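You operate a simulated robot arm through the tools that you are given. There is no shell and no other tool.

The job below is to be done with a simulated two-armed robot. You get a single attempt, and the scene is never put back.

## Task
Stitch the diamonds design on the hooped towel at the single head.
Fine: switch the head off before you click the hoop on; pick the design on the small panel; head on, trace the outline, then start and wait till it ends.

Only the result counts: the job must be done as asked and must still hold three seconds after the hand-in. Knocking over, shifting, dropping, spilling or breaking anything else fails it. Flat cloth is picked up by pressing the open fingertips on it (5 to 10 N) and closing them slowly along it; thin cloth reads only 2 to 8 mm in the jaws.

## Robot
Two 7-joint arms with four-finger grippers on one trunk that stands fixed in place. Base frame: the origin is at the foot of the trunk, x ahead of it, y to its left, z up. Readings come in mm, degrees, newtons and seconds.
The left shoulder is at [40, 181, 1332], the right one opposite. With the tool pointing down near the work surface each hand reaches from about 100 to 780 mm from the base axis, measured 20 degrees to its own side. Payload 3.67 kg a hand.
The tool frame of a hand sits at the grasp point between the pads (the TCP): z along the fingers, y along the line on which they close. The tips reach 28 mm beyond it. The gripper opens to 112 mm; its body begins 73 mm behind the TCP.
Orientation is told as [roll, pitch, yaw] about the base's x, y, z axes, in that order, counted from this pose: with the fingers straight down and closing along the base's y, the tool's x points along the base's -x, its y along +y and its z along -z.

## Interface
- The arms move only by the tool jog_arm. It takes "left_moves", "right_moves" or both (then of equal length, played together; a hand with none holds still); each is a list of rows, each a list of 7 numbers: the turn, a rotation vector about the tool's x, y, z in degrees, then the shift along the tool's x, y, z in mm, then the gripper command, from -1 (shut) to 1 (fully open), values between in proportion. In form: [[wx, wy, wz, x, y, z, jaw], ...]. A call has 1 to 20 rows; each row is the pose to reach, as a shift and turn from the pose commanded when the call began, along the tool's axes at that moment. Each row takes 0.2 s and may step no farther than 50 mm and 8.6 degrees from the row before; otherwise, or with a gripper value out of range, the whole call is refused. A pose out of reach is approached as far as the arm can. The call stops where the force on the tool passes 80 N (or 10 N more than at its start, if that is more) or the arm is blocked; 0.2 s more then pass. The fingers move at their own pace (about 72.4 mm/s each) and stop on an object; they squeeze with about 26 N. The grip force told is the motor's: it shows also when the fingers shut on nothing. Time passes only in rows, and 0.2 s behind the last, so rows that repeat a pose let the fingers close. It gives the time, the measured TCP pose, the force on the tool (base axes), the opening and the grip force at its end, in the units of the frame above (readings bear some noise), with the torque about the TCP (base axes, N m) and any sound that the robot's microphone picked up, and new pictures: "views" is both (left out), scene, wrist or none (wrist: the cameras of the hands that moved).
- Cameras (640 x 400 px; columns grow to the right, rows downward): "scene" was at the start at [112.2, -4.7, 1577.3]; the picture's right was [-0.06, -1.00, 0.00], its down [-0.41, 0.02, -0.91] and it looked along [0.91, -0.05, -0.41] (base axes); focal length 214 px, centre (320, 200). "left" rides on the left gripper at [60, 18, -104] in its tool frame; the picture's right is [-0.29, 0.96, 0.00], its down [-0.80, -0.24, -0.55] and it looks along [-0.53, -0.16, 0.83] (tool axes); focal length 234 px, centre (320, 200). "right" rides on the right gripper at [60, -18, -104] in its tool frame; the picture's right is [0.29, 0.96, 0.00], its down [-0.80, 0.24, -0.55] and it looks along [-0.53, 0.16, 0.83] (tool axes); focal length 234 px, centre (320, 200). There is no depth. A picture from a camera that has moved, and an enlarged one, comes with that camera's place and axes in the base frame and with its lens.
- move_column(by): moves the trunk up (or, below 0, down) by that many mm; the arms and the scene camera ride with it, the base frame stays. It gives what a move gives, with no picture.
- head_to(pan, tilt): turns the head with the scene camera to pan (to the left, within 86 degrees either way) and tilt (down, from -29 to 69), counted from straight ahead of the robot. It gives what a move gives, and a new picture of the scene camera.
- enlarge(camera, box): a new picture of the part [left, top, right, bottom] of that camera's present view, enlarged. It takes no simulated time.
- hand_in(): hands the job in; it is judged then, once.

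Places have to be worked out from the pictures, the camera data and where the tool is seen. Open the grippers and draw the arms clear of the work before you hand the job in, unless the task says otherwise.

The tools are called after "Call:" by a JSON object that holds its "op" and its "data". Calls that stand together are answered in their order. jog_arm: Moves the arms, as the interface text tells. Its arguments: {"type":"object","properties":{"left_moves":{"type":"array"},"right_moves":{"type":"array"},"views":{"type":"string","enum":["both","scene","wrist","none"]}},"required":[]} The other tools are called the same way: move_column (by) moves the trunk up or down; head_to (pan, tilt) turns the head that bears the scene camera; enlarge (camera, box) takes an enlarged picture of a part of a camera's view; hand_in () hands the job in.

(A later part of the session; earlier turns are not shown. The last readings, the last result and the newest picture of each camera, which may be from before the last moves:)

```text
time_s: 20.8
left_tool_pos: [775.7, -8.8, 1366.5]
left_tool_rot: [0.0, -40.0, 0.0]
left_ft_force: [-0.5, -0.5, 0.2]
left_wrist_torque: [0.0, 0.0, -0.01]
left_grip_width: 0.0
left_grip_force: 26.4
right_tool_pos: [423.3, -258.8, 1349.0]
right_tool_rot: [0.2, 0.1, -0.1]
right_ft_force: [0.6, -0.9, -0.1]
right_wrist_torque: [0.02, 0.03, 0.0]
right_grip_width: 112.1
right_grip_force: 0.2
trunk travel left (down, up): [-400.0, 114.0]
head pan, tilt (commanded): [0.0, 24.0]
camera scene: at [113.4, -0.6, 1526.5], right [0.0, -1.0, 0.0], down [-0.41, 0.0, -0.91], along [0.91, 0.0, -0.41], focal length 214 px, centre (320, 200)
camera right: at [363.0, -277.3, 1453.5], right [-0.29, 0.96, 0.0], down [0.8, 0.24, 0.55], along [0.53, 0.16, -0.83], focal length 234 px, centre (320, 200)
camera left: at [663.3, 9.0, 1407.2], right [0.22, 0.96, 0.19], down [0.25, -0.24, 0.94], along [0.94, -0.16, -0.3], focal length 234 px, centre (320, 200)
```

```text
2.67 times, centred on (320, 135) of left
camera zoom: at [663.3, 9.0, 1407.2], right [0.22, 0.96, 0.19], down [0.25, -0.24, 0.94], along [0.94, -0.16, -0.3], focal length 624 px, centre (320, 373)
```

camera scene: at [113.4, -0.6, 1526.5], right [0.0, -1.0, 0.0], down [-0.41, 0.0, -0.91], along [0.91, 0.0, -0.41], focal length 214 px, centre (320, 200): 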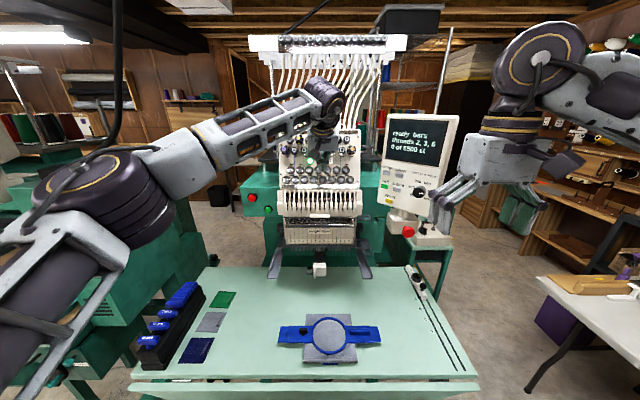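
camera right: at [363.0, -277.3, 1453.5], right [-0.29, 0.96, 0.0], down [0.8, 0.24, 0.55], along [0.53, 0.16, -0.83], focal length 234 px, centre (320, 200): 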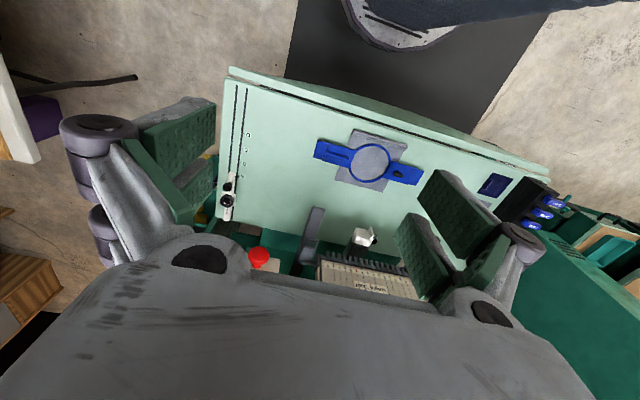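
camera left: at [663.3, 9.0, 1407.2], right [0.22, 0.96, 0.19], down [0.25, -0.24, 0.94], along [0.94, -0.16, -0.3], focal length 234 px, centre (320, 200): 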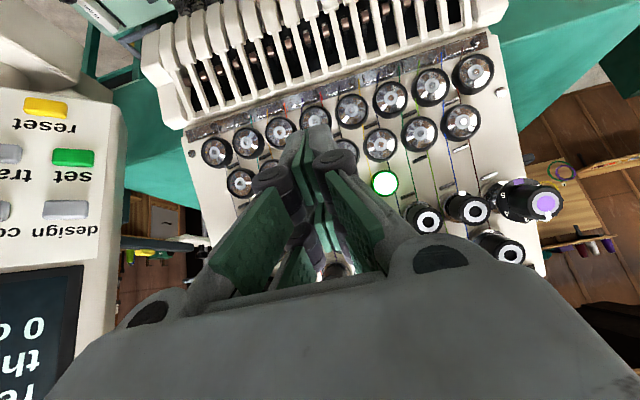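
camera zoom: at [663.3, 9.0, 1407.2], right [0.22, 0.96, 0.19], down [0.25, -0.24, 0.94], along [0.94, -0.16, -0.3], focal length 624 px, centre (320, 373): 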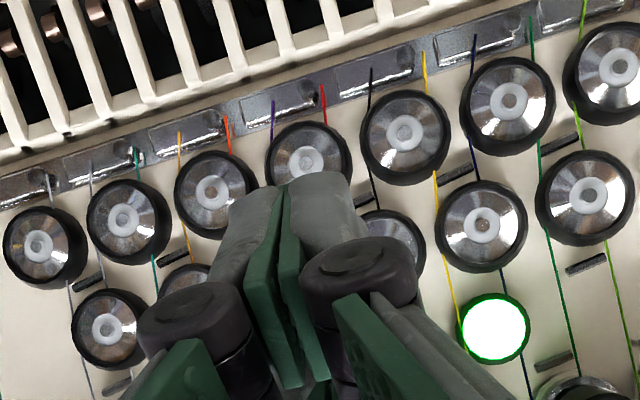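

The fingertip is in line with the "O" half (expected contact a few mm above its centre); the gap along the face normal is about 45 mm. I advance 38 mm along the normal first.

Call:
{"op": "jog_arm", "data": {"left_moves": [[0, 0, 0, -5, 0, 8.7, -1], [0, 0, 0, -10, 0, 17.3, -1], [0, 0, 0, -15, 0, 26, -1], [0, 0, 0, -19, 0, 33, -1]], "views": "both"}}

Call:
{"op": "enlarge", "data": {"camera": "scene", "box": [265, 90, 375, 200]}}

Call:
{"op": "enlarge", "data": {"camera": "left", "box": [200, 60, 440, 210]}}

```text
time_s: 21.8
left_tool_pos: [812.2, -12.9, 1355.4]
left_tool_rot: [0.0, -40.0, 0.0]
left_ft_force: [-0.3, -1.2, 0.4]
left_wrist_torque: [0.02, 0.02, 0.03]
left_grip_width: 0.0
left_grip_force: 26.6
right_tool_pos: [421.9, -259.1, 1350.1]
right_tool_rot: [0.2, 0.0, 0.1]
right_ft_force: [-0.2, -1.1, -0.1]
right_wrist_torque: [0.02, 0.0, -0.01]
right_grip_width: 111.9
right_grip_force: 0.1
trunk travel left (down, up): [-400.0, 114.0]
head pan, tilt (commanded): [0.0, 24.0]
camera scene: at [112.8, 0.1, 1526.6], right [0.0, -1.0, 0.0], down [-0.41, 0.0, -0.91], along [0.91, 0.0, -0.41], focal length 214 px, centre (320, 200)
camera left: at [699.1, 5.8, 1395.9], right [0.22, 0.96, 0.18], down [0.25, -0.24, 0.94], along [0.94, -0.16, -0.3], focal length 234 px, centre (320, 200)
```

scene: 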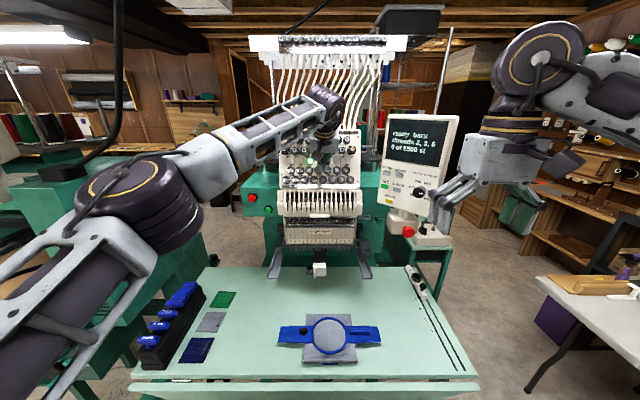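
left: 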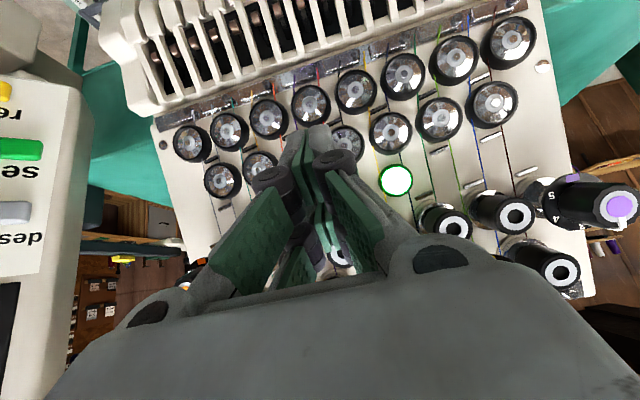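

```text
3.64 times, centred on (320, 145) of scene
camera zoom: at [112.8, 0.1, 1526.6], right [0.0, -1.0, 0.0], down [-0.41, 0.0, -0.91], along [0.91, 0.0, -0.41], focal length 780 px, centre (320, 400)
```

zoom: 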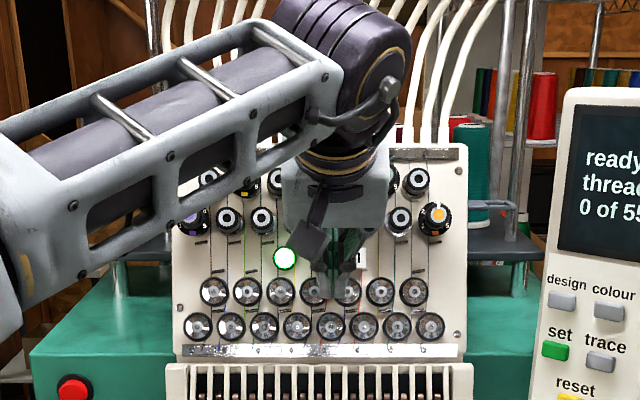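

```text
2.67 times, centred on (320, 135) of left
camera zoom: at [699.1, 5.8, 1395.9], right [0.22, 0.96, 0.18], down [0.25, -0.24, 0.94], along [0.94, -0.16, -0.3], focal length 624 px, centre (320, 373)
```

zoom: 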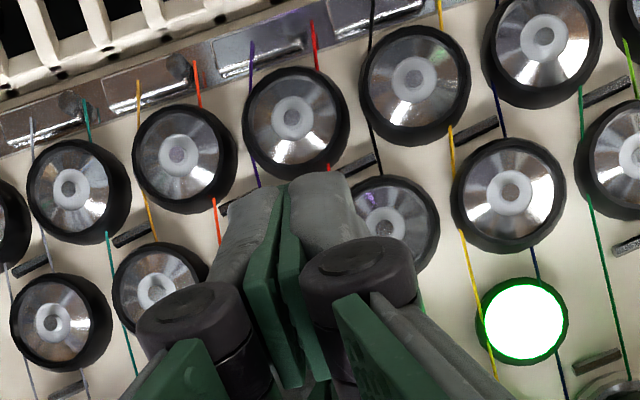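

No contact yet (force about 1 N). I advance in small steps and watch the force.

Call:
{"op": "jog_arm", "data": {"left_moves": [[0, 0, 0, -1.5, 0, 2.6, -1], [0, 0, 0, -3, 0, 5.2, -1]], "views": "none"}}

Call:
{"op": "jog_arm", "data": {"left_moves": [[0, 0, 0, -1, 0, 1.7, -1]], "views": "none"}}

Call:
{"op": "jog_arm", "data": {"left_moves": [[0, 0, 0, -1, 0, 1.7, -1]], "views": "none"}}

```text
time_s: 22.4
left_tool_pos: [816.1, -14.1, 1353.1]
left_tool_rot: [0.0, -40.0, 0.0]
left_ft_force: [0.2, -0.5, -0.1]
left_wrist_torque: [-0.01, -0.01, 0.02]
left_grip_width: 0.0
left_grip_force: 26.1
right_tool_pos: [422.2, -259.3, 1349.8]
right_tool_rot: [0.3, 0.0, 0.1]
right_ft_force: [0.4, -0.7, 0.4]
right_wrist_torque: [0.02, -0.01, 0.01]
right_grip_width: 112.3
right_grip_force: 0.2
trunk travel left (down, up): [-400.0, 114.0]
head pan, tilt (commanded): [0.0, 24.0]
```

```text
time_s: 22.8
left_tool_pos: [818.6, -12.2, 1351.1]
left_tool_rot: [-0.1, -40.0, 0.1]
left_ft_force: [-1.6, 0.1, 0.3]
left_wrist_torque: [-0.01, -0.03, 0.0]
left_grip_width: 0.0
left_grip_force: 26.4
right_tool_pos: [423.1, -258.1, 1350.1]
right_tool_rot: [0.2, 0.0, 0.1]
right_ft_force: [-0.2, 0.0, -0.5]
right_wrist_torque: [-0.01, -0.02, -0.02]
right_grip_width: 112.0
right_grip_force: 0.1
trunk travel left (down, up): [-400.0, 114.0]
head pan, tilt (commanded): [0.0, 24.0]
```

```text
time_s: 23.2
left_tool_pos: [820.4, -12.6, 1351.2]
left_tool_rot: [-0.1, -39.9, 0.2]
left_ft_force: [-1.1, 0.8, -0.3]
left_wrist_torque: [-0.02, 0.03, -0.03]
left_grip_width: 0.0
left_grip_force: 25.9
right_tool_pos: [421.1, -257.8, 1350.2]
right_tool_rot: [0.3, 0.0, 0.0]
right_ft_force: [-0.2, 0.2, -0.2]
right_wrist_torque: [0.03, -0.02, 0.01]
right_grip_width: 112.0
right_grip_force: 0.0
trunk travel left (down, up): [-400.0, 114.0]
head pan, tilt (commanded): [0.0, 24.0]
```

Still no firm contact; I keep stepping 2 mm at a time.

Call:
{"op": "jog_arm", "data": {"left_moves": [[0, 0, 0, -1, 0, 1.7, -1]], "views": "none"}}

Call:
{"op": "jog_arm", "data": {"left_moves": [[0, 0, 0, -1, 0, 1.7, -1]], "views": "wrist"}}

```text
time_s: 23.6
left_tool_pos: [822.5, -14.0, 1348.8]
left_tool_rot: [0.0, -40.0, 0.2]
left_ft_force: [-0.8, 0.9, -0.4]
left_wrist_torque: [-0.02, 0.01, 0.02]
left_grip_width: 0.0
left_grip_force: 25.8
right_tool_pos: [421.2, -258.3, 1349.4]
right_tool_rot: [0.2, -0.1, 0.1]
right_ft_force: [0.2, 1.1, 0.0]
right_wrist_torque: [-0.01, 0.0, 0.04]
right_grip_width: 112.0
right_grip_force: 0.1
trunk travel left (down, up): [-400.0, 114.0]
head pan, tilt (commanded): [0.0, 24.0]
```

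```text
time_s: 24.0
left_tool_pos: [822.0, -13.1, 1349.4]
left_tool_rot: [0.0, -40.2, 0.0]
left_ft_force: [-5.0, 1.6, 0.8]
left_wrist_torque: [0.02, -0.02, -0.02]
left_grip_width: 0.1
left_grip_force: 26.1
right_tool_pos: [420.1, -259.3, 1351.3]
right_tool_rot: [0.2, 0.1, 0.0]
right_ft_force: [-0.5, -0.8, -0.7]
right_wrist_torque: [0.01, -0.01, 0.02]
right_grip_width: 112.1
right_grip_force: 0.1
trunk travel left (down, up): [-400.0, 114.0]
head pan, tilt (commanded): [0.0, 24.0]
camera left: at [709.8, 4.6, 1391.2], right [0.22, 0.96, 0.18], down [0.25, -0.24, 0.94], along [0.94, -0.16, -0.3], focal length 234 px, centre (320, 200)
```

left: 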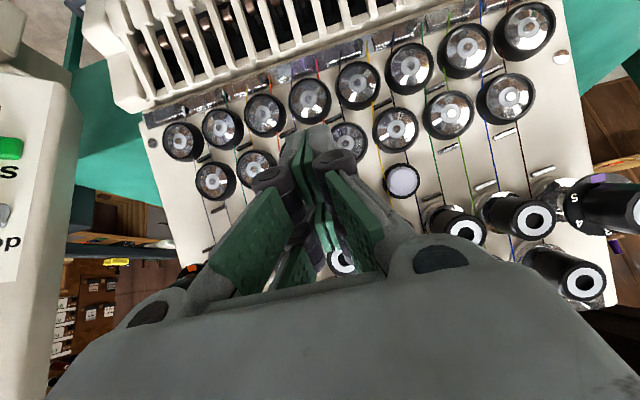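

The lamp went dark at 5 N: the head is switched off. I back the hand off along the normal, then check the rocker.

Call:
{"op": "jog_arm", "data": {"left_moves": [[0, 0, 0, 8, 0, -13.9, -1], [0, 0, 0, 20, 0, -34.6, -1], [0, 0, 0, 30, 0, -70, -1], [0, 0, 0, 40, 0, -110, -1], [0, 0, 0, 50, 0, -150, -1], [0, 0, 0, 60, 0, -190, -1]], "views": "both"}}

Call:
{"op": "enlarge", "data": {"camera": "scene", "box": [265, 120, 375, 200]}}

```text
time_s: 25.4
left_tool_pos: [654.8, -10.4, 1456.0]
left_tool_rot: [-0.1, -40.2, 0.1]
left_ft_force: [-1.2, 0.2, -0.3]
left_wrist_torque: [0.0, -0.04, 0.0]
left_grip_width: 0.0
left_grip_force: 25.9
right_tool_pos: [419.7, -258.8, 1350.9]
right_tool_rot: [0.2, 0.0, 0.0]
right_ft_force: [0.1, 0.3, -0.1]
right_wrist_torque: [0.01, -0.03, -0.03]
right_grip_width: 112.1
right_grip_force: 0.0
trunk travel left (down, up): [-400.0, 114.0]
head pan, tilt (commanded): [0.0, 24.0]
camera scene: at [110.9, 0.8, 1526.7], right [0.0, -1.0, 0.0], down [-0.41, 0.0, -0.91], along [0.91, 0.0, -0.41], focal length 214 px, centre (320, 200)
camera left: at [542.0, 8.1, 1496.2], right [0.22, 0.96, 0.18], down [0.25, -0.24, 0.94], along [0.94, -0.16, -0.3], focal length 234 px, centre (320, 200)
```

scene: 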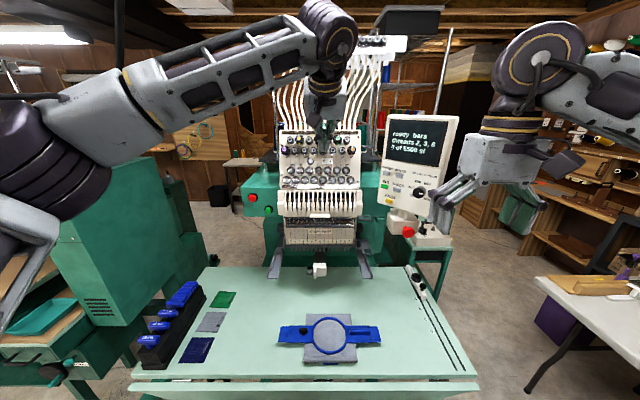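
left: 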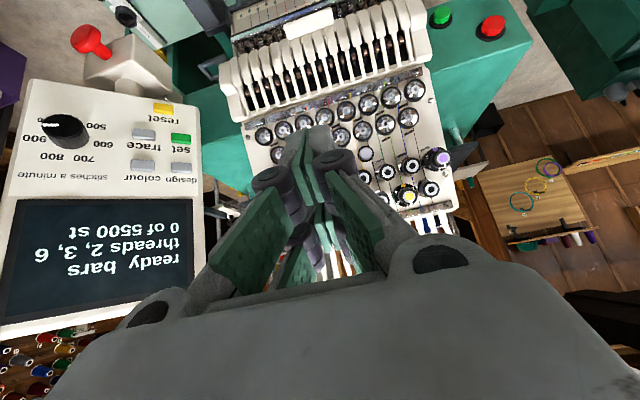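

```text
5.00 times, centred on (320, 160) of scene
camera zoom: at [110.9, 0.8, 1526.7], right [0.0, -1.0, 0.0], down [-0.41, 0.0, -0.91], along [0.91, 0.0, -0.41], focal length 1072 px, centre (320, 400)
```

zoom: 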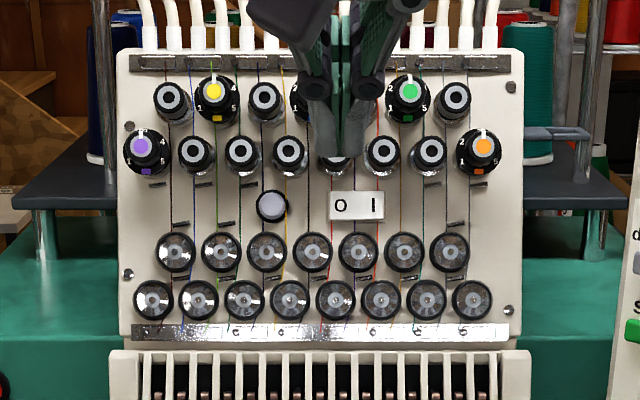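

The head is off (lamp dark, rocker flipped). Next the hoop: I lower the right hand's camera toward the hoop's blue bar to measure it closely, staying about 70 mm above everything.

Call:
{"op": "jog_arm", "data": {"right_moves": [[0, 0, 0, -12.6, 9.2, 45.8, 1], [0, 0, 0, -25.2, 18.4, 91.6, 1], [0, 0, 0, -37.8, 27.6, 137.4, 1], [0, 0, 0, -50.4, 36.8, 183.2, 1], [0, 0, 0, -63, 46, 229, 1], [0, 0, 0, -75.6, 55.2, 274.8, 1], [0, 0, 0, -88.2, 64.4, 320.6, 1], [0, 0, 0, -100.8, 73.6, 366.4, 1], [0, 0, 0, -113.4, 82.8, 412.2, 1], [0, 0, 0, -126, 92, 458, 1]], "left_moves": [[0, 0, 0, 0, 5, -20, -1], [0, 0, 0, 0, 10, -40, -1], [0, 0, 0, 0, 15, -60, -1], [0, 0, 0, 0, 20, -80, -1], [0, 0, 0, 0, 25, -100, -1], [0, 0, 0, 0, 30, -120, -1], [0, 0, 0, 0, 35, -140, -1], [0, 0, 0, 0, 40, -160, -1], [0, 0, 0, 0, 45, -180, -1], [0, 0, 0, 0, 50, -200, -1]], "views": "both"}}

Call:
{"op": "enlarge", "data": {"camera": "right", "box": [200, 60, 460, 260]}}

```text
time_s: 27.6
left_tool_pos: [526.8, 38.1, 1609.7]
left_tool_rot: [-0.1, -39.9, 0.1]
left_ft_force: [0.1, 0.1, 0.8]
left_wrist_torque: [-0.01, -0.01, -0.03]
left_grip_width: 0.2
left_grip_force: 26.0
right_tool_pos: [548.8, -166.7, 894.3]
right_tool_rot: [0.2, 0.0, 0.1]
right_ft_force: [0.6, 0.4, -0.8]
right_wrist_torque: [0.01, 0.0, 0.0]
right_grip_width: 111.8
right_grip_force: 0.0
trunk travel left (down, up): [-400.0, 114.0]
head pan, tilt (commanded): [0.0, 24.0]
camera scene: at [112.7, 1.0, 1526.6], right [0.0, -1.0, 0.0], down [-0.41, 0.0, -0.91], along [0.91, 0.0, -0.41], focal length 214 px, centre (320, 200)
camera right: at [488.9, -184.1, 998.4], right [-0.29, 0.96, 0.0], down [0.8, 0.24, 0.55], along [0.53, 0.16, -0.83], focal length 234 px, centre (320, 200)
camera left: at [413.8, 56.1, 1650.9], right [0.22, 0.96, 0.18], down [0.25, -0.24, 0.94], along [0.94, -0.16, -0.3], focal length 234 px, centre (320, 200)
```

scene: 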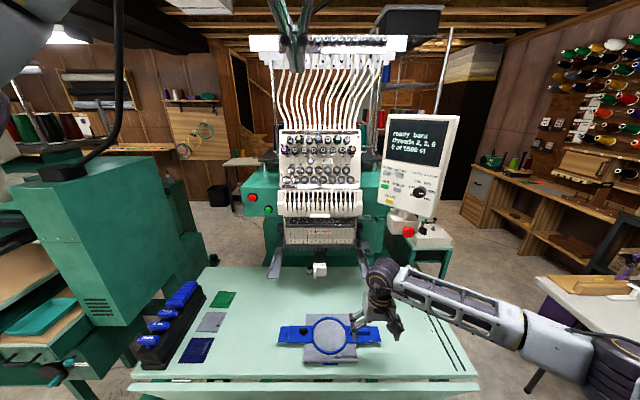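
right: 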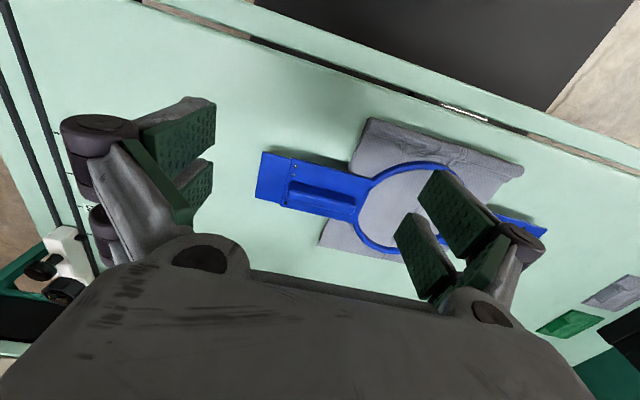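
left: 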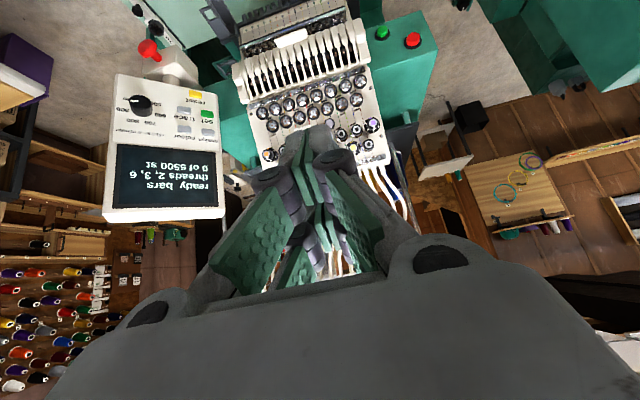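

```text
2.00 times, centred on (330, 160) of right
camera zoom: at [488.9, -184.1, 998.4], right [-0.29, 0.96, 0.0], down [0.8, 0.24, 0.55], along [0.53, 0.16, -0.83], focal length 468 px, centre (300, 280)
```

zoom: 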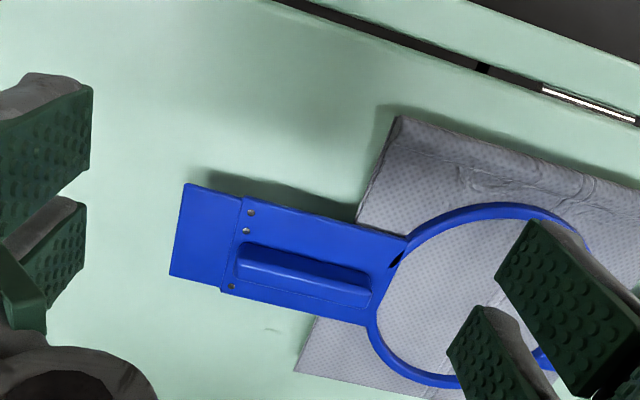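

I zoom in on the bar and the bracket to get its edges and height.

Call:
{"op": "enlarge", "data": {"camera": "right", "box": [250, 140, 380, 225]}}

Call:
{"op": "enlarge", "data": {"camera": "scene", "box": [260, 300, 400, 380]}}

```text
4.71 times, centred on (315, 182) of right
camera zoom: at [488.9, -184.1, 998.4], right [-0.29, 0.96, 0.0], down [0.8, 0.24, 0.55], along [0.53, 0.16, -0.83], focal length 1102 px, centre (344, 282)
```

zoom: 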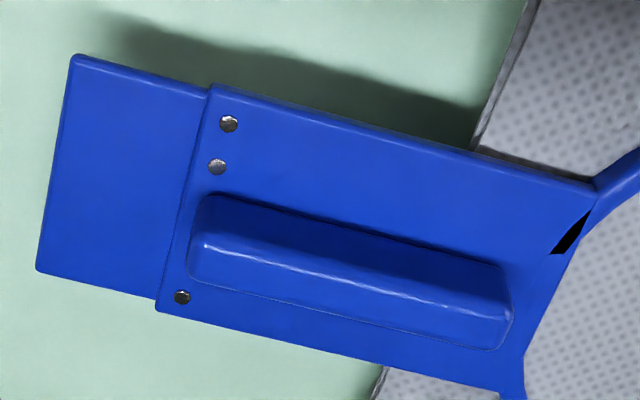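

```text
4.57 times, centred on (330, 340) of scene
camera zoom: at [112.7, 1.0, 1526.6], right [0.0, -1.0, 0.0], down [-0.41, 0.0, -0.91], along [0.91, 0.0, -0.41], focal length 980 px, centre (274, -440)
```

zoom: 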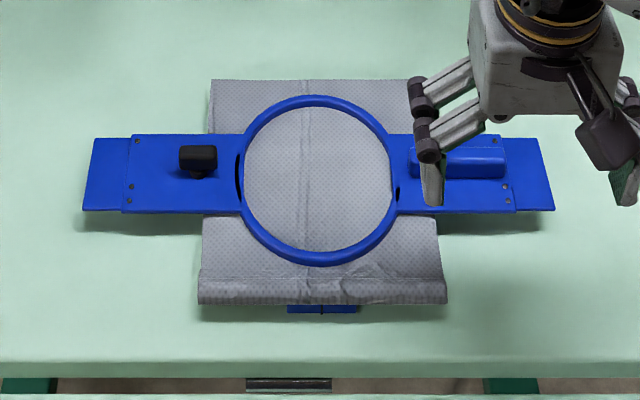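

The bar is an upright fin about 10 mm thick (x), 21 mm tall and 74 mm long (y), centred at about [622, -142, 786]; bracket x 592–651, tongue ends y -213 and +147. Before planning the insertion I want a low, level view of the hoop arms, so I raise the right hand and lower the trunk.

Call:
{"op": "jog_arm", "data": {"right_moves": [[0, 0, 0, 13, -5, -45, 1], [0, 0, 0, 26, -10, -90, 1], [0, 0, 0, 39, -15, -135, 1], [0, 0, 0, 52, -20, -180, 1], [0, 0, 0, 65, -25, -225, 1], [0, 0, 0, 78, -30, -270, 1], [0, 0, 0, 91, -35, -315, 1], [0, 0, 0, 104, -40, -360, 1], [0, 0, 0, 117, -45, -405, 1], [0, 0, 0, 130, -50, -450, 1]], "views": "none"}}

Call:
{"op": "move_column", "data": {"by": -400}}

Call:
{"op": "head_to", "data": {"pan": 0, "tilt": 15}}

Call:
{"op": "enlarge", "data": {"camera": "scene", "box": [250, 160, 390, 250]}}

```text
time_s: 29.8
left_tool_pos: [525.4, 37.6, 1609.6]
left_tool_rot: [0.0, -40.1, 0.1]
left_ft_force: [0.2, -0.4, -0.1]
left_wrist_torque: [-0.01, -0.01, 0.02]
left_grip_width: 0.1
left_grip_force: 26.3
right_tool_pos: [413.9, -218.2, 1343.3]
right_tool_rot: [0.2, -0.1, -0.1]
right_ft_force: [0.3, 0.0, -0.6]
right_wrist_torque: [-0.01, 0.02, -0.01]
right_grip_width: 111.7
right_grip_force: 0.0
trunk travel left (down, up): [-400.0, 114.0]
head pan, tilt (commanded): [0.0, 24.0]
```

```text
time_s: 33.6
left_tool_pos: [526.4, 37.7, 1212.1]
left_tool_rot: [-0.1, -40.0, 0.1]
left_ft_force: [0.4, 0.1, -0.1]
left_wrist_torque: [-0.05, 0.03, -0.02]
left_grip_width: 0.2
left_grip_force: 25.4
right_tool_pos: [416.0, -218.3, 944.9]
right_tool_rot: [0.2, -0.1, -0.1]
right_ft_force: [0.4, 0.3, -0.5]
right_wrist_torque: [0.0, -0.04, -0.04]
right_grip_width: 111.9
right_grip_force: 0.1
trunk travel left (down, up): [0.0, 514.0]
head pan, tilt (commanded): [0.0, 24.0]
```

```text
time_s: 34.3
left_tool_pos: [525.7, 37.0, 1211.2]
left_tool_rot: [0.0, -40.0, 0.0]
left_ft_force: [-0.5, -0.4, 0.7]
left_wrist_torque: [-0.02, -0.03, 0.01]
left_grip_width: 0.4
left_grip_force: 26.0
right_tool_pos: [415.5, -218.8, 944.1]
right_tool_rot: [0.2, 0.0, -0.1]
right_ft_force: [0.9, -0.2, 0.3]
right_wrist_torque: [0.02, 0.0, 0.0]
right_grip_width: 111.9
right_grip_force: 0.1
trunk travel left (down, up): [0.0, 514.0]
head pan, tilt (commanded): [0.0, 15.0]
camera scene: at [113.4, 0.6, 1142.6], right [0.0, -1.0, 0.0], down [-0.26, 0.0, -0.97], along [0.97, 0.0, -0.26], focal length 214 px, centre (320, 200)
```

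scene: 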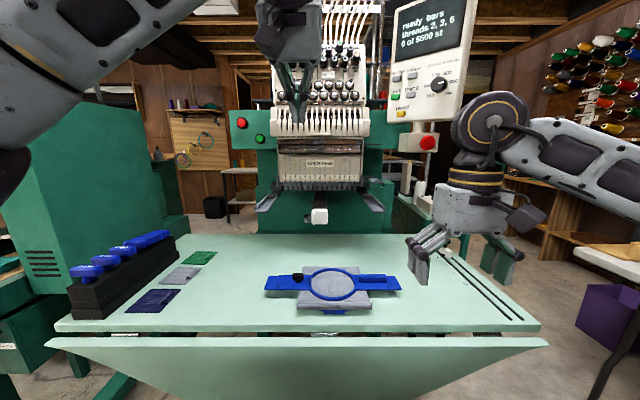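

```text
4.44 times, centred on (320, 205) of scene
camera zoom: at [113.4, 0.6, 1142.6], right [0.0, -1.0, 0.0], down [-0.26, 0.0, -0.97], along [0.97, 0.0, -0.26], focal length 953 px, centre (320, 178)
```

zoom: 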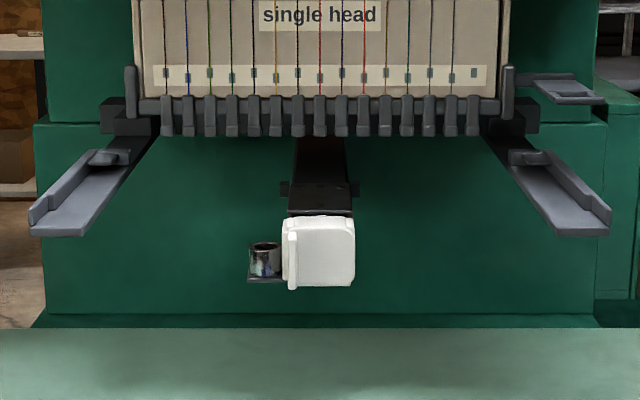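

This low view shows the hoop arms, clips and feet clearly. I zoom on each arm and on the hoop for heights.

Call:
{"op": "enlarge", "data": {"camera": "scene", "box": [250, 180, 310, 220]}}

Call:
{"op": "enlarge", "data": {"camera": "scene", "box": [335, 170, 395, 220]}}

Call:
{"op": "enlarge", "data": {"camera": "scene", "box": [255, 255, 415, 325]}}

Call:
{"op": "enlarge", "data": {"camera": "scene", "box": [300, 195, 340, 225]}}

```text
10.00 times, centred on (280, 200) of scene
camera zoom: at [113.4, 0.6, 1142.6], right [0.0, -1.0, 0.0], down [-0.26, 0.0, -0.97], along [0.97, 0.0, -0.26], focal length 2145 px, centre (720, 200)
```

zoom: 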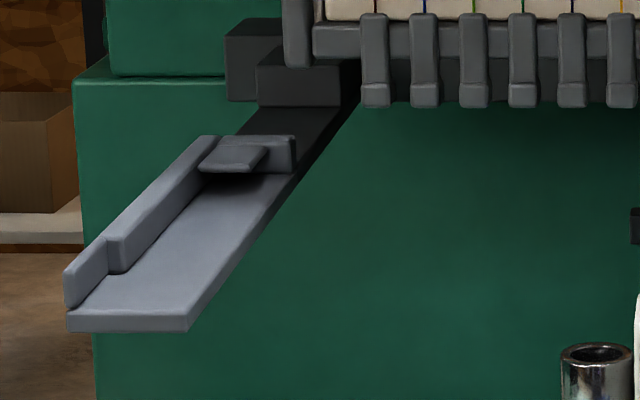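

```text
8.00 times, centred on (365, 195) of scene
camera zoom: at [113.4, 0.6, 1142.6], right [0.0, -1.0, 0.0], down [-0.26, 0.0, -0.97], along [0.97, 0.0, -0.26], focal length 1716 px, centre (-40, 240)
```

zoom: 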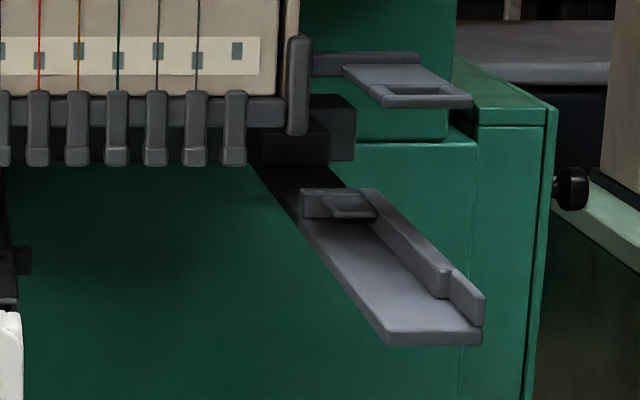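

```text
4.00 times, centred on (335, 290) of scene
camera zoom: at [113.4, 0.6, 1142.6], right [0.0, -1.0, 0.0], down [-0.26, 0.0, -0.97], along [0.97, 0.0, -0.26], focal length 858 px, centre (260, -160)
```

zoom: 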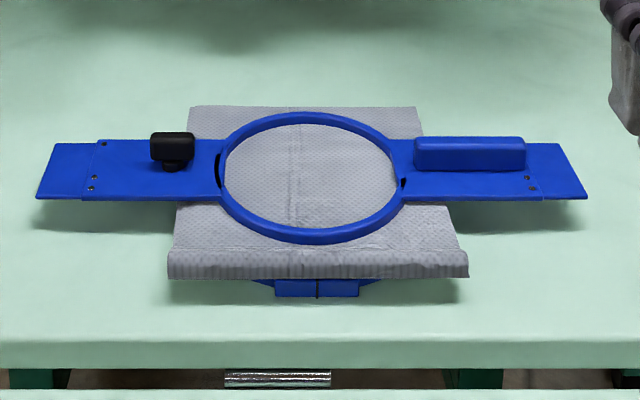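

```text
13.33 times, centred on (320, 210) of scene
camera zoom: at [113.4, 0.6, 1142.6], right [0.0, -1.0, 0.0], down [-0.26, 0.0, -0.97], along [0.97, 0.0, -0.26], focal length 2860 px, centre (320, 67)
```

zoom: 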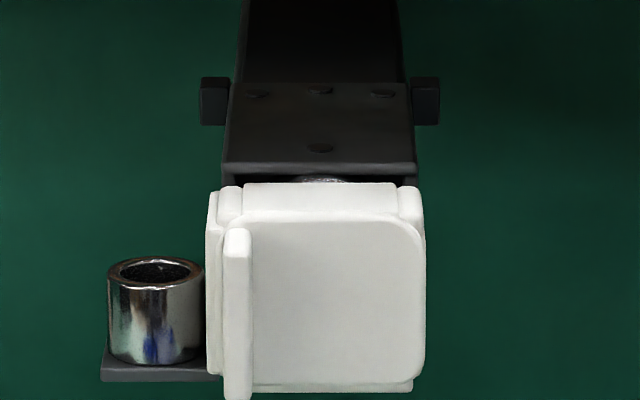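

Measured: table top z≈754, tongues' top z≈773.5, ledge top z≈948, ledges y ±156..±188 from x 712 to the stop at about x 878, so the seated hoop centre is at x≈847. Plan: pinch the fin from straight above (fingers closing along x), lay the tongues on the ledge fronts, then push with closed fingers. I raise the trunk 250 and turn the right hand 90°.

Call:
{"op": "move_column", "data": {"by": 250}}

Call:
{"op": "jog_arm", "data": {"right_moves": [[0, 0, 8, -15, 10, 0, 1], [0, 0, 16, -30, 20, 0, 1], [0, 0, 24, -45, 30, 0, 1], [0, 0, 32, -60, 40, 0, 1], [0, 0, 40, -75, 50, 0, 1], [0, 0, 48, -90, 55, 0, 1], [0, 0, 56, -105, 60, 0, 1], [0, 0, 64, -120, 65, 0, 1], [0, 0, 72, -135, 70, 0, 1], [0, 0, 80, -150, 72, 0, 1], [0, 0, 88, -160, 74, 0, 1], [0, 0, 90, -165, 75, 0, 1]], "views": "both"}}

```text
time_s: 36.9
left_tool_pos: [526.0, 37.6, 1461.3]
left_tool_rot: [-0.1, -40.0, -0.1]
left_ft_force: [-0.5, 0.0, -0.2]
left_wrist_torque: [-0.01, -0.04, -0.01]
left_grip_width: 0.2
left_grip_force: 26.0
right_tool_pos: [415.5, -219.4, 1193.9]
right_tool_rot: [0.2, 0.1, 0.0]
right_ft_force: [0.4, 0.4, 0.6]
right_wrist_torque: [-0.02, 0.0, 0.0]
right_grip_width: 111.8
right_grip_force: 0.1
trunk travel left (down, up): [-250.0, 264.0]
head pan, tilt (commanded): [0.0, 15.0]
```

```text
time_s: 39.5
left_tool_pos: [527.1, 38.0, 1460.1]
left_tool_rot: [-0.1, -40.0, 0.1]
left_ft_force: [0.5, 0.0, 0.1]
left_wrist_torque: [0.01, 0.01, 0.01]
left_grip_width: 0.0
left_grip_force: 26.0
right_tool_pos: [581.3, -143.7, 1191.7]
right_tool_rot: [0.0, 0.2, -90.2]
right_ft_force: [0.3, -0.5, -0.2]
right_wrist_torque: [0.02, -0.02, -0.04]
right_grip_width: 111.8
right_grip_force: 0.1
trunk travel left (down, up): [-250.0, 264.0]
head pan, tilt (commanded): [0.0, 15.0]
camera scene: at [113.8, 0.8, 1391.9], right [0.0, -1.0, 0.0], down [-0.26, 0.0, -0.97], along [0.97, 0.0, -0.26], focal length 214 px, centre (320, 200)
camera right: at [564.2, -83.5, 1296.7], right [0.96, 0.29, 0.0], down [0.24, -0.8, 0.55], along [0.16, -0.53, -0.83], focal length 234 px, centre (320, 200)
```

scene: 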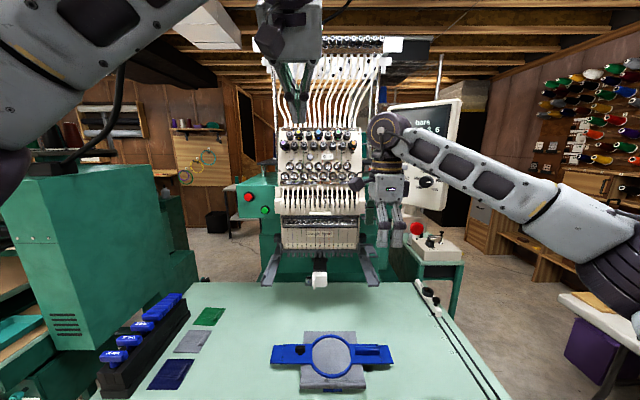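
right: 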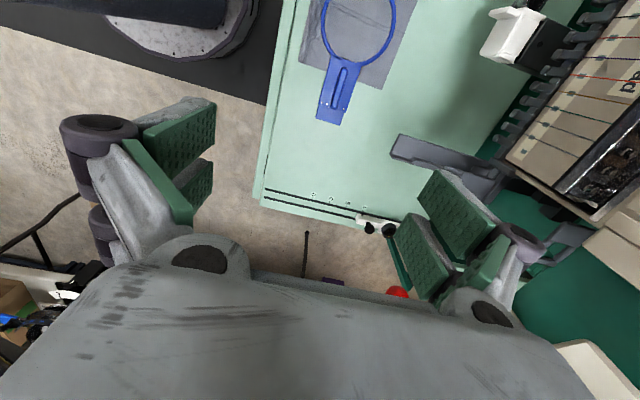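

The turn worked (yaw -90 at [581, -144, 1192]). I bring the open right hand over the fin and down to z≈870, then look.

Call:
{"op": "jog_arm", "data": {"right_moves": [[0, 0, 0, 0, 6, 46, 1], [0, 0, 0, 0, 12, 92, 1], [0, 0, 0, 0, 18, 138, 1], [0, 0, 0, 0, 24, 184, 1], [0, 0, 0, 0, 30, 230, 1], [0, 0, 0, 1, 36, 276, 1], [0, 0, 0, 1, 41, 322, 1]], "views": "both"}}

Call:
{"op": "head_to", "data": {"pan": 0, "tilt": 35}}

Call:
{"op": "enlarge", "data": {"camera": "scene", "box": [280, 200, 400, 280]}}

Call:
{"op": "enlarge", "data": {"camera": "right", "box": [200, 80, 440, 260]}}

```text
time_s: 41.1
left_tool_pos: [528.0, 36.8, 1460.1]
left_tool_rot: [0.0, -40.0, -0.1]
left_ft_force: [-0.1, -0.2, -0.1]
left_wrist_torque: [0.0, 0.01, 0.04]
left_grip_width: 0.1
left_grip_force: 25.9
right_tool_pos: [621.0, -144.3, 871.2]
right_tool_rot: [0.0, 0.2, -90.1]
right_ft_force: [0.5, -0.7, 0.4]
right_wrist_torque: [0.04, 0.01, 0.0]
right_grip_width: 111.9
right_grip_force: 0.1
trunk travel left (down, up): [-250.0, 264.0]
head pan, tilt (commanded): [0.0, 15.0]
camera scene: at [114.2, 0.0, 1391.9], right [0.0, -1.0, 0.0], down [-0.26, 0.0, -0.97], along [0.97, 0.0, -0.26], focal length 214 px, centre (320, 200)
camera right: at [603.6, -83.9, 976.3], right [0.96, 0.29, 0.0], down [0.24, -0.8, 0.55], along [0.16, -0.53, -0.83], focal length 234 px, centre (320, 200)
```

scene: 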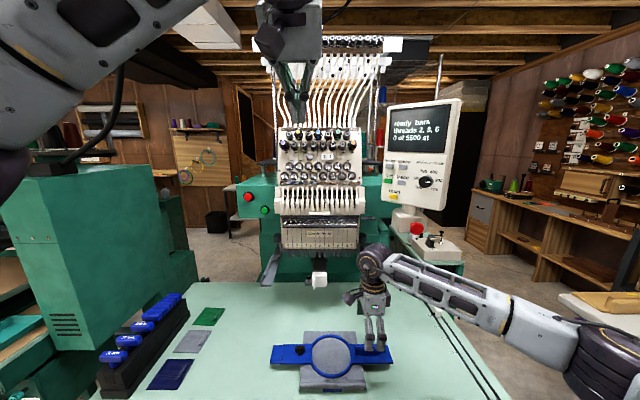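
right: 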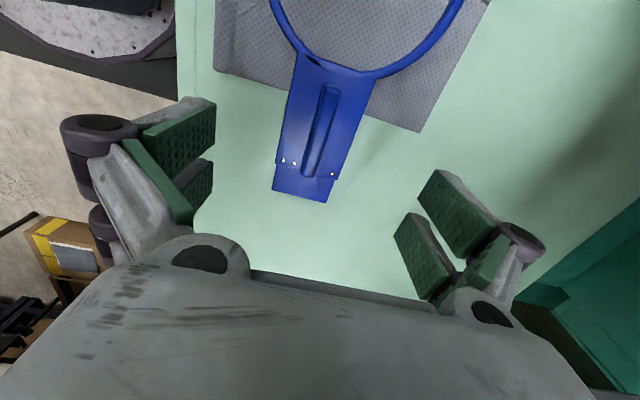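

```text
time_s: 42.0
left_tool_pos: [525.8, 37.2, 1460.7]
left_tool_rot: [0.0, -40.1, 0.2]
left_ft_force: [0.5, 0.1, -0.1]
left_wrist_torque: [-0.02, 0.01, -0.01]
left_grip_width: 0.1
left_grip_force: 26.4
right_tool_pos: [620.1, -143.2, 872.4]
right_tool_rot: [0.0, 0.2, -90.0]
right_ft_force: [-0.4, 0.4, 0.0]
right_wrist_torque: [-0.01, 0.02, -0.01]
right_grip_width: 111.9
right_grip_force: 0.1
trunk travel left (down, up): [-250.0, 264.0]
head pan, tilt (commanded): [0.0, 35.0]
camera scene: at [108.2, 0.7, 1360.1], right [0.0, -1.0, 0.0], down [-0.57, 0.0, -0.82], along [0.82, 0.0, -0.57], focal length 214 px, centre (320, 200)
```

scene: 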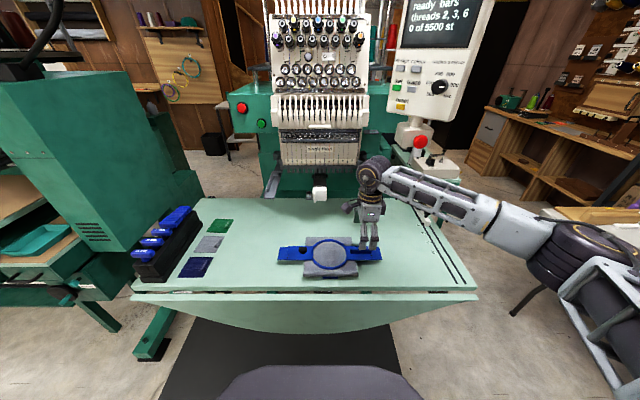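

```text
5.00 times, centred on (340, 240) of scene
camera zoom: at [108.2, 0.7, 1360.1], right [0.0, -1.0, 0.0], down [-0.57, 0.0, -0.82], along [0.82, 0.0, -0.57], focal length 1072 px, centre (220, 0)
```

zoom: 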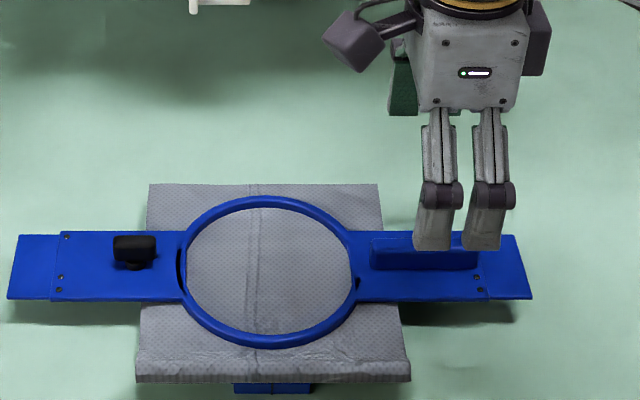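

```text
2.22 times, centred on (320, 170) of right
camera zoom: at [602.9, -83.3, 977.1], right [0.96, 0.29, 0.0], down [0.24, -0.8, 0.55], along [0.16, -0.53, -0.83], focal length 520 px, centre (320, 267)
```

zoom: 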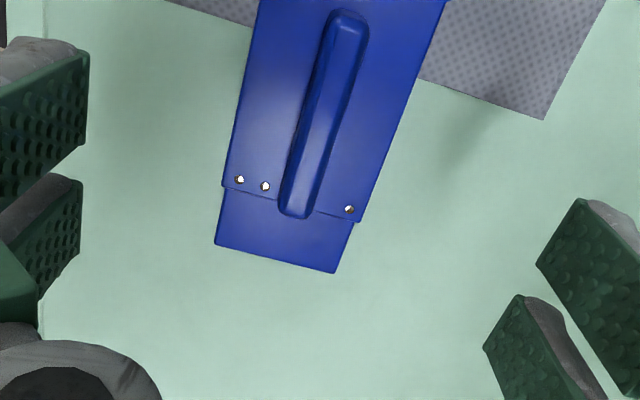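

The fin sits at x≈620, y -104..-176, right between the open fingers. I descend 63 mm to bring the tips just above the bracket plate.

Call:
{"op": "jog_arm", "data": {"right_moves": [[0, 0, 0, 0, 0, 20, 1], [0, 0, 0, 0, 0, 40, 1], [0, 0, 0, 0, 0, 55, 1], [0, 0, 0, 0, 0, 63, 1]], "views": "both"}}

Call:
{"op": "enlarge", "data": {"camera": "scene", "box": [280, 200, 400, 280]}}

```text
time_s: 43.0
left_tool_pos: [527.5, 38.6, 1460.6]
left_tool_rot: [-0.1, -40.0, 0.0]
left_ft_force: [0.4, -0.4, 0.2]
left_wrist_torque: [0.0, -0.02, 0.02]
left_grip_width: 0.0
left_grip_force: 26.4
right_tool_pos: [620.6, -139.6, 808.1]
right_tool_rot: [-0.1, 0.2, -90.0]
right_ft_force: [-0.5, -0.1, 0.9]
right_wrist_torque: [-0.01, 0.01, 0.02]
right_grip_width: 111.8
right_grip_force: 0.0
trunk travel left (down, up): [-250.0, 264.0]
head pan, tilt (commanded): [0.0, 35.0]
camera scene: at [108.3, 0.6, 1360.0], right [0.0, -1.0, 0.0], down [-0.57, 0.0, -0.82], along [0.82, 0.0, -0.57], focal length 214 px, centre (320, 200)
camera right: at [602.8, -80.4, 911.9], right [0.96, 0.29, 0.0], down [0.24, -0.8, 0.55], along [0.16, -0.53, -0.83], focal length 234 px, centre (320, 200)
```

scene: 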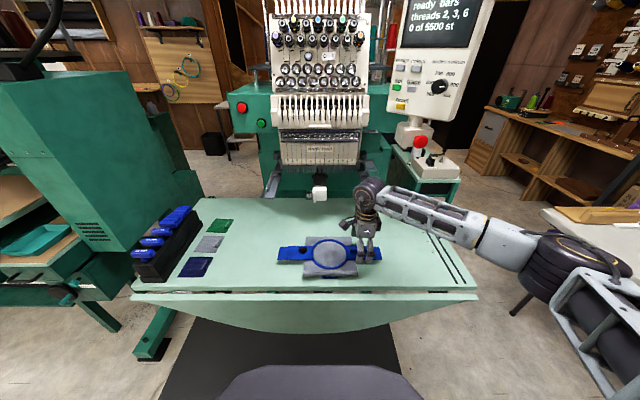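
right: 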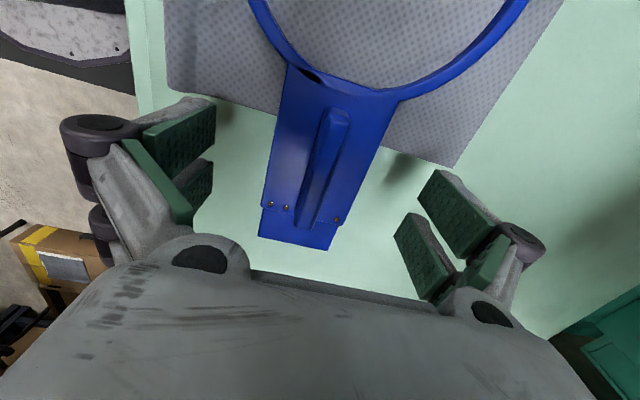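

```text
5.00 times, centred on (340, 240) of scene
camera zoom: at [108.3, 0.6, 1360.0], right [0.0, -1.0, 0.0], down [-0.57, 0.0, -0.82], along [0.82, 0.0, -0.57], focal length 1072 px, centre (220, 0)
```

zoom: 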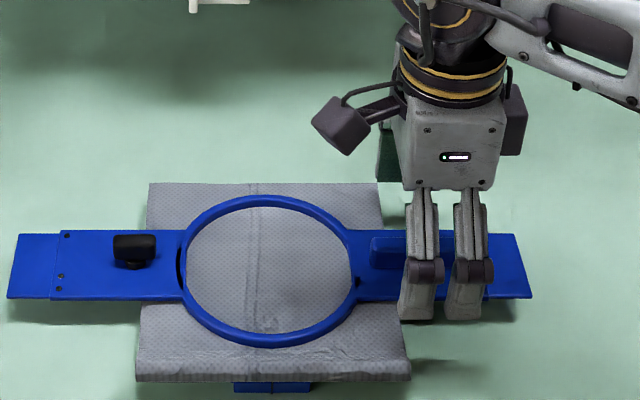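

The fin stands between the fingers with the tips about 3 mm above the plate. I close in stages, watching the force.

Call:
{"op": "jog_arm", "data": {"right_moves": [[0, 0, 0, 0, 0, 0, 0.4], [0, 0, 0, 0, 0, 0, 0], [0, 0, 0, 0, 0, 0, -0.4], [0, 0, 0, 0, 0, 0, -0.5]], "views": "wrist"}}

Call:
{"op": "jog_arm", "data": {"right_moves": [[0, 0, 0, 0, 0, 0, -0.7], [0, 0, 0, 0, 0, 0, -1], [0, 0, 0, 0, 0, 0, -1], [0, 0, 0, 0, 0, 0, -1]], "views": "both"}}

Call:
{"op": "enlarge", "data": {"camera": "scene", "box": [280, 200, 400, 280]}}

```text
time_s: 44.0
left_tool_pos: [526.8, 38.4, 1459.7]
left_tool_rot: [-0.2, -40.0, 0.0]
left_ft_force: [0.2, 0.2, 0.7]
left_wrist_torque: [0.05, 0.0, -0.01]
left_grip_width: 0.2
left_grip_force: 26.2
right_tool_pos: [619.4, -140.9, 808.5]
right_tool_rot: [0.0, 0.2, -90.1]
right_ft_force: [-0.4, -0.6, 0.6]
right_wrist_torque: [-0.02, -0.01, -0.01]
right_grip_width: 28.0
right_grip_force: 0.1
trunk travel left (down, up): [-250.0, 264.0]
head pan, tilt (commanded): [0.0, 35.0]
camera right: at [602.9, -80.4, 912.4], right [0.96, 0.29, 0.0], down [0.24, -0.8, 0.55], along [0.16, -0.53, -0.83], focal length 234 px, centre (320, 200)
```

right: 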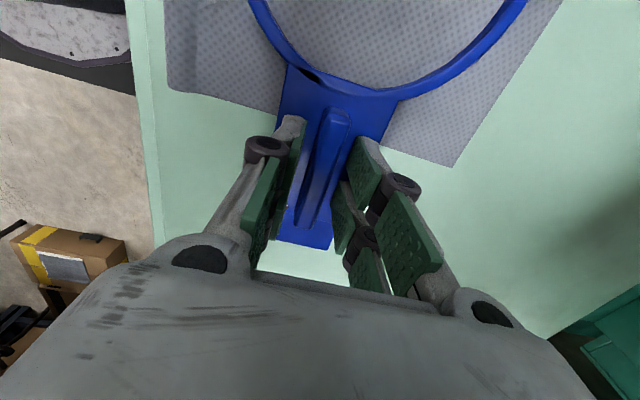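

```text
time_s: 45.0
left_tool_pos: [525.5, 38.0, 1461.1]
left_tool_rot: [-0.2, -39.9, -0.1]
left_ft_force: [-0.2, -0.6, 0.7]
left_wrist_torque: [-0.01, -0.01, -0.02]
left_grip_width: 0.0
left_grip_force: 26.0
right_tool_pos: [620.2, -140.1, 808.1]
right_tool_rot: [0.0, 0.3, -90.0]
right_ft_force: [-0.8, -0.3, 0.3]
right_wrist_torque: [0.02, -0.01, 0.08]
right_grip_width: 14.0
right_grip_force: 26.2
trunk travel left (down, up): [-250.0, 264.0]
head pan, tilt (commanded): [0.0, 35.0]
camera scene: at [108.1, 0.6, 1360.0], right [0.0, -1.0, 0.0], down [-0.57, 0.0, -0.82], along [0.82, 0.0, -0.57], focal length 214 px, centre (320, 200)
camera right: at [602.8, -80.4, 912.4], right [0.96, 0.29, 0.0], down [0.24, -0.8, 0.55], along [0.16, -0.53, -0.83], focal length 234 px, centre (320, 200)
```

scene: 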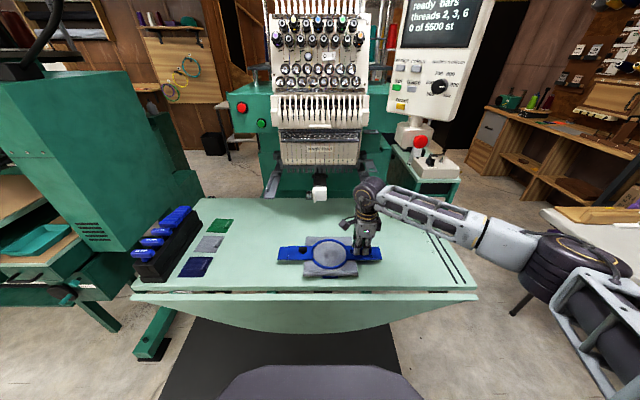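
right: 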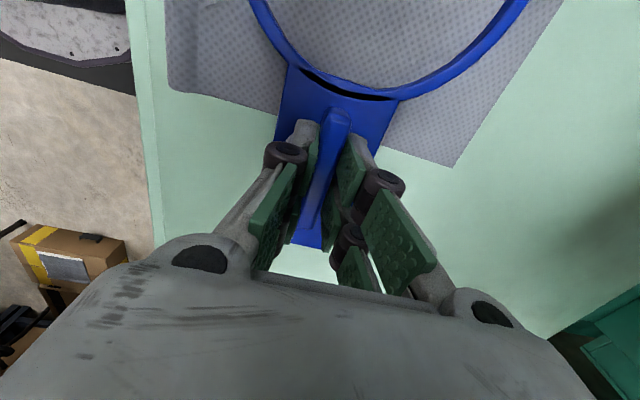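

```text
5.00 times, centred on (340, 240) of scene
camera zoom: at [108.1, 0.6, 1360.0], right [0.0, -1.0, 0.0], down [-0.57, 0.0, -0.82], along [0.82, 0.0, -0.57], focal length 1072 px, centre (220, 0)
```

zoom: 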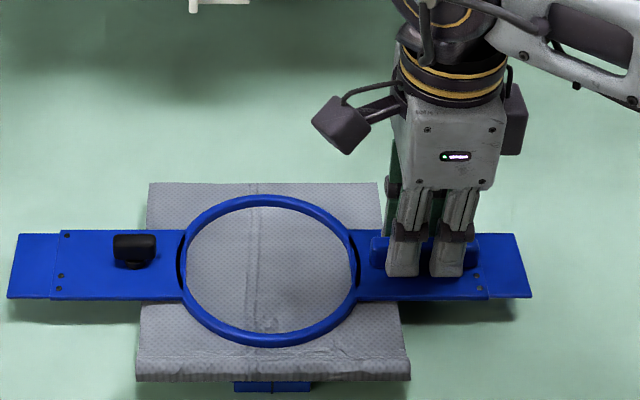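

The fin is gripped (14 mm, 26 N). I lift 15 mm and check the load and whether the hoop hangs level.

Call:
{"op": "jog_arm", "data": {"right_moves": [[0, 0, 0, 0, 0, -5, -1], [0, 0, 0, 0, 0, -10, -1], [0, 0, 0, 0, 0, -15, -1], [0, 0, 0, 0, 0, -15, -1]], "views": "both"}}

Call:
{"op": "enlarge", "data": {"camera": "scene", "box": [270, 220, 390, 290]}}

```text
time_s: 46.0
left_tool_pos: [525.9, 38.5, 1461.1]
left_tool_rot: [-0.1, -40.0, 0.1]
left_ft_force: [0.1, -0.7, -0.7]
left_wrist_torque: [0.02, 0.0, 0.03]
left_grip_width: 0.0
left_grip_force: 26.4
right_tool_pos: [622.4, -141.4, 824.8]
right_tool_rot: [0.0, 0.3, -90.1]
right_ft_force: [0.1, 0.1, 0.4]
right_wrist_torque: [0.0, 0.0, -0.02]
right_grip_width: 0.0
right_grip_force: 26.0
trunk travel left (down, up): [-250.0, 264.0]
head pan, tilt (commanded): [0.0, 35.0]
camera scene: at [108.2, 0.6, 1360.0], right [0.0, -1.0, 0.0], down [-0.57, 0.0, -0.82], along [0.82, 0.0, -0.57], focal length 214 px, centre (320, 200)
camera right: at [604.7, -81.3, 928.8], right [0.96, 0.29, 0.0], down [0.24, -0.8, 0.55], along [0.16, -0.53, -0.83], focal length 234 px, centre (320, 200)
```

scene: 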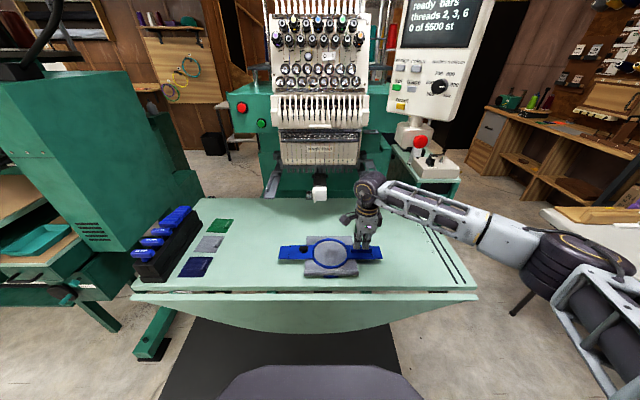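
right: 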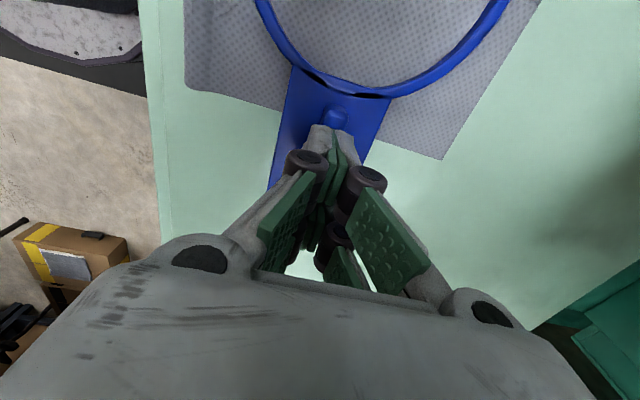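

```text
5.33 times, centred on (330, 255) of scene
camera zoom: at [108.2, 0.6, 1360.0], right [0.0, -1.0, 0.0], down [-0.57, 0.0, -0.82], along [0.82, 0.0, -0.57], focal length 1144 px, centre (267, -93)
```

zoom: 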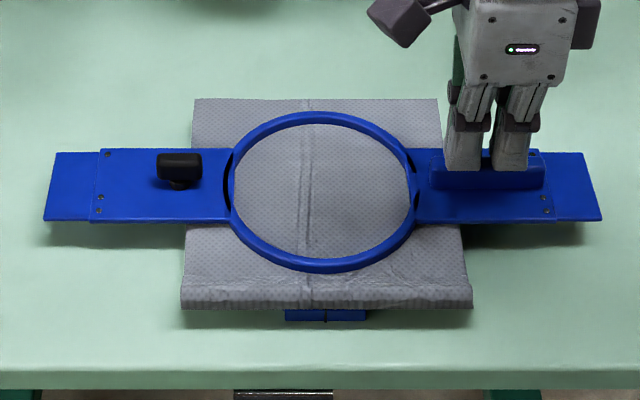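

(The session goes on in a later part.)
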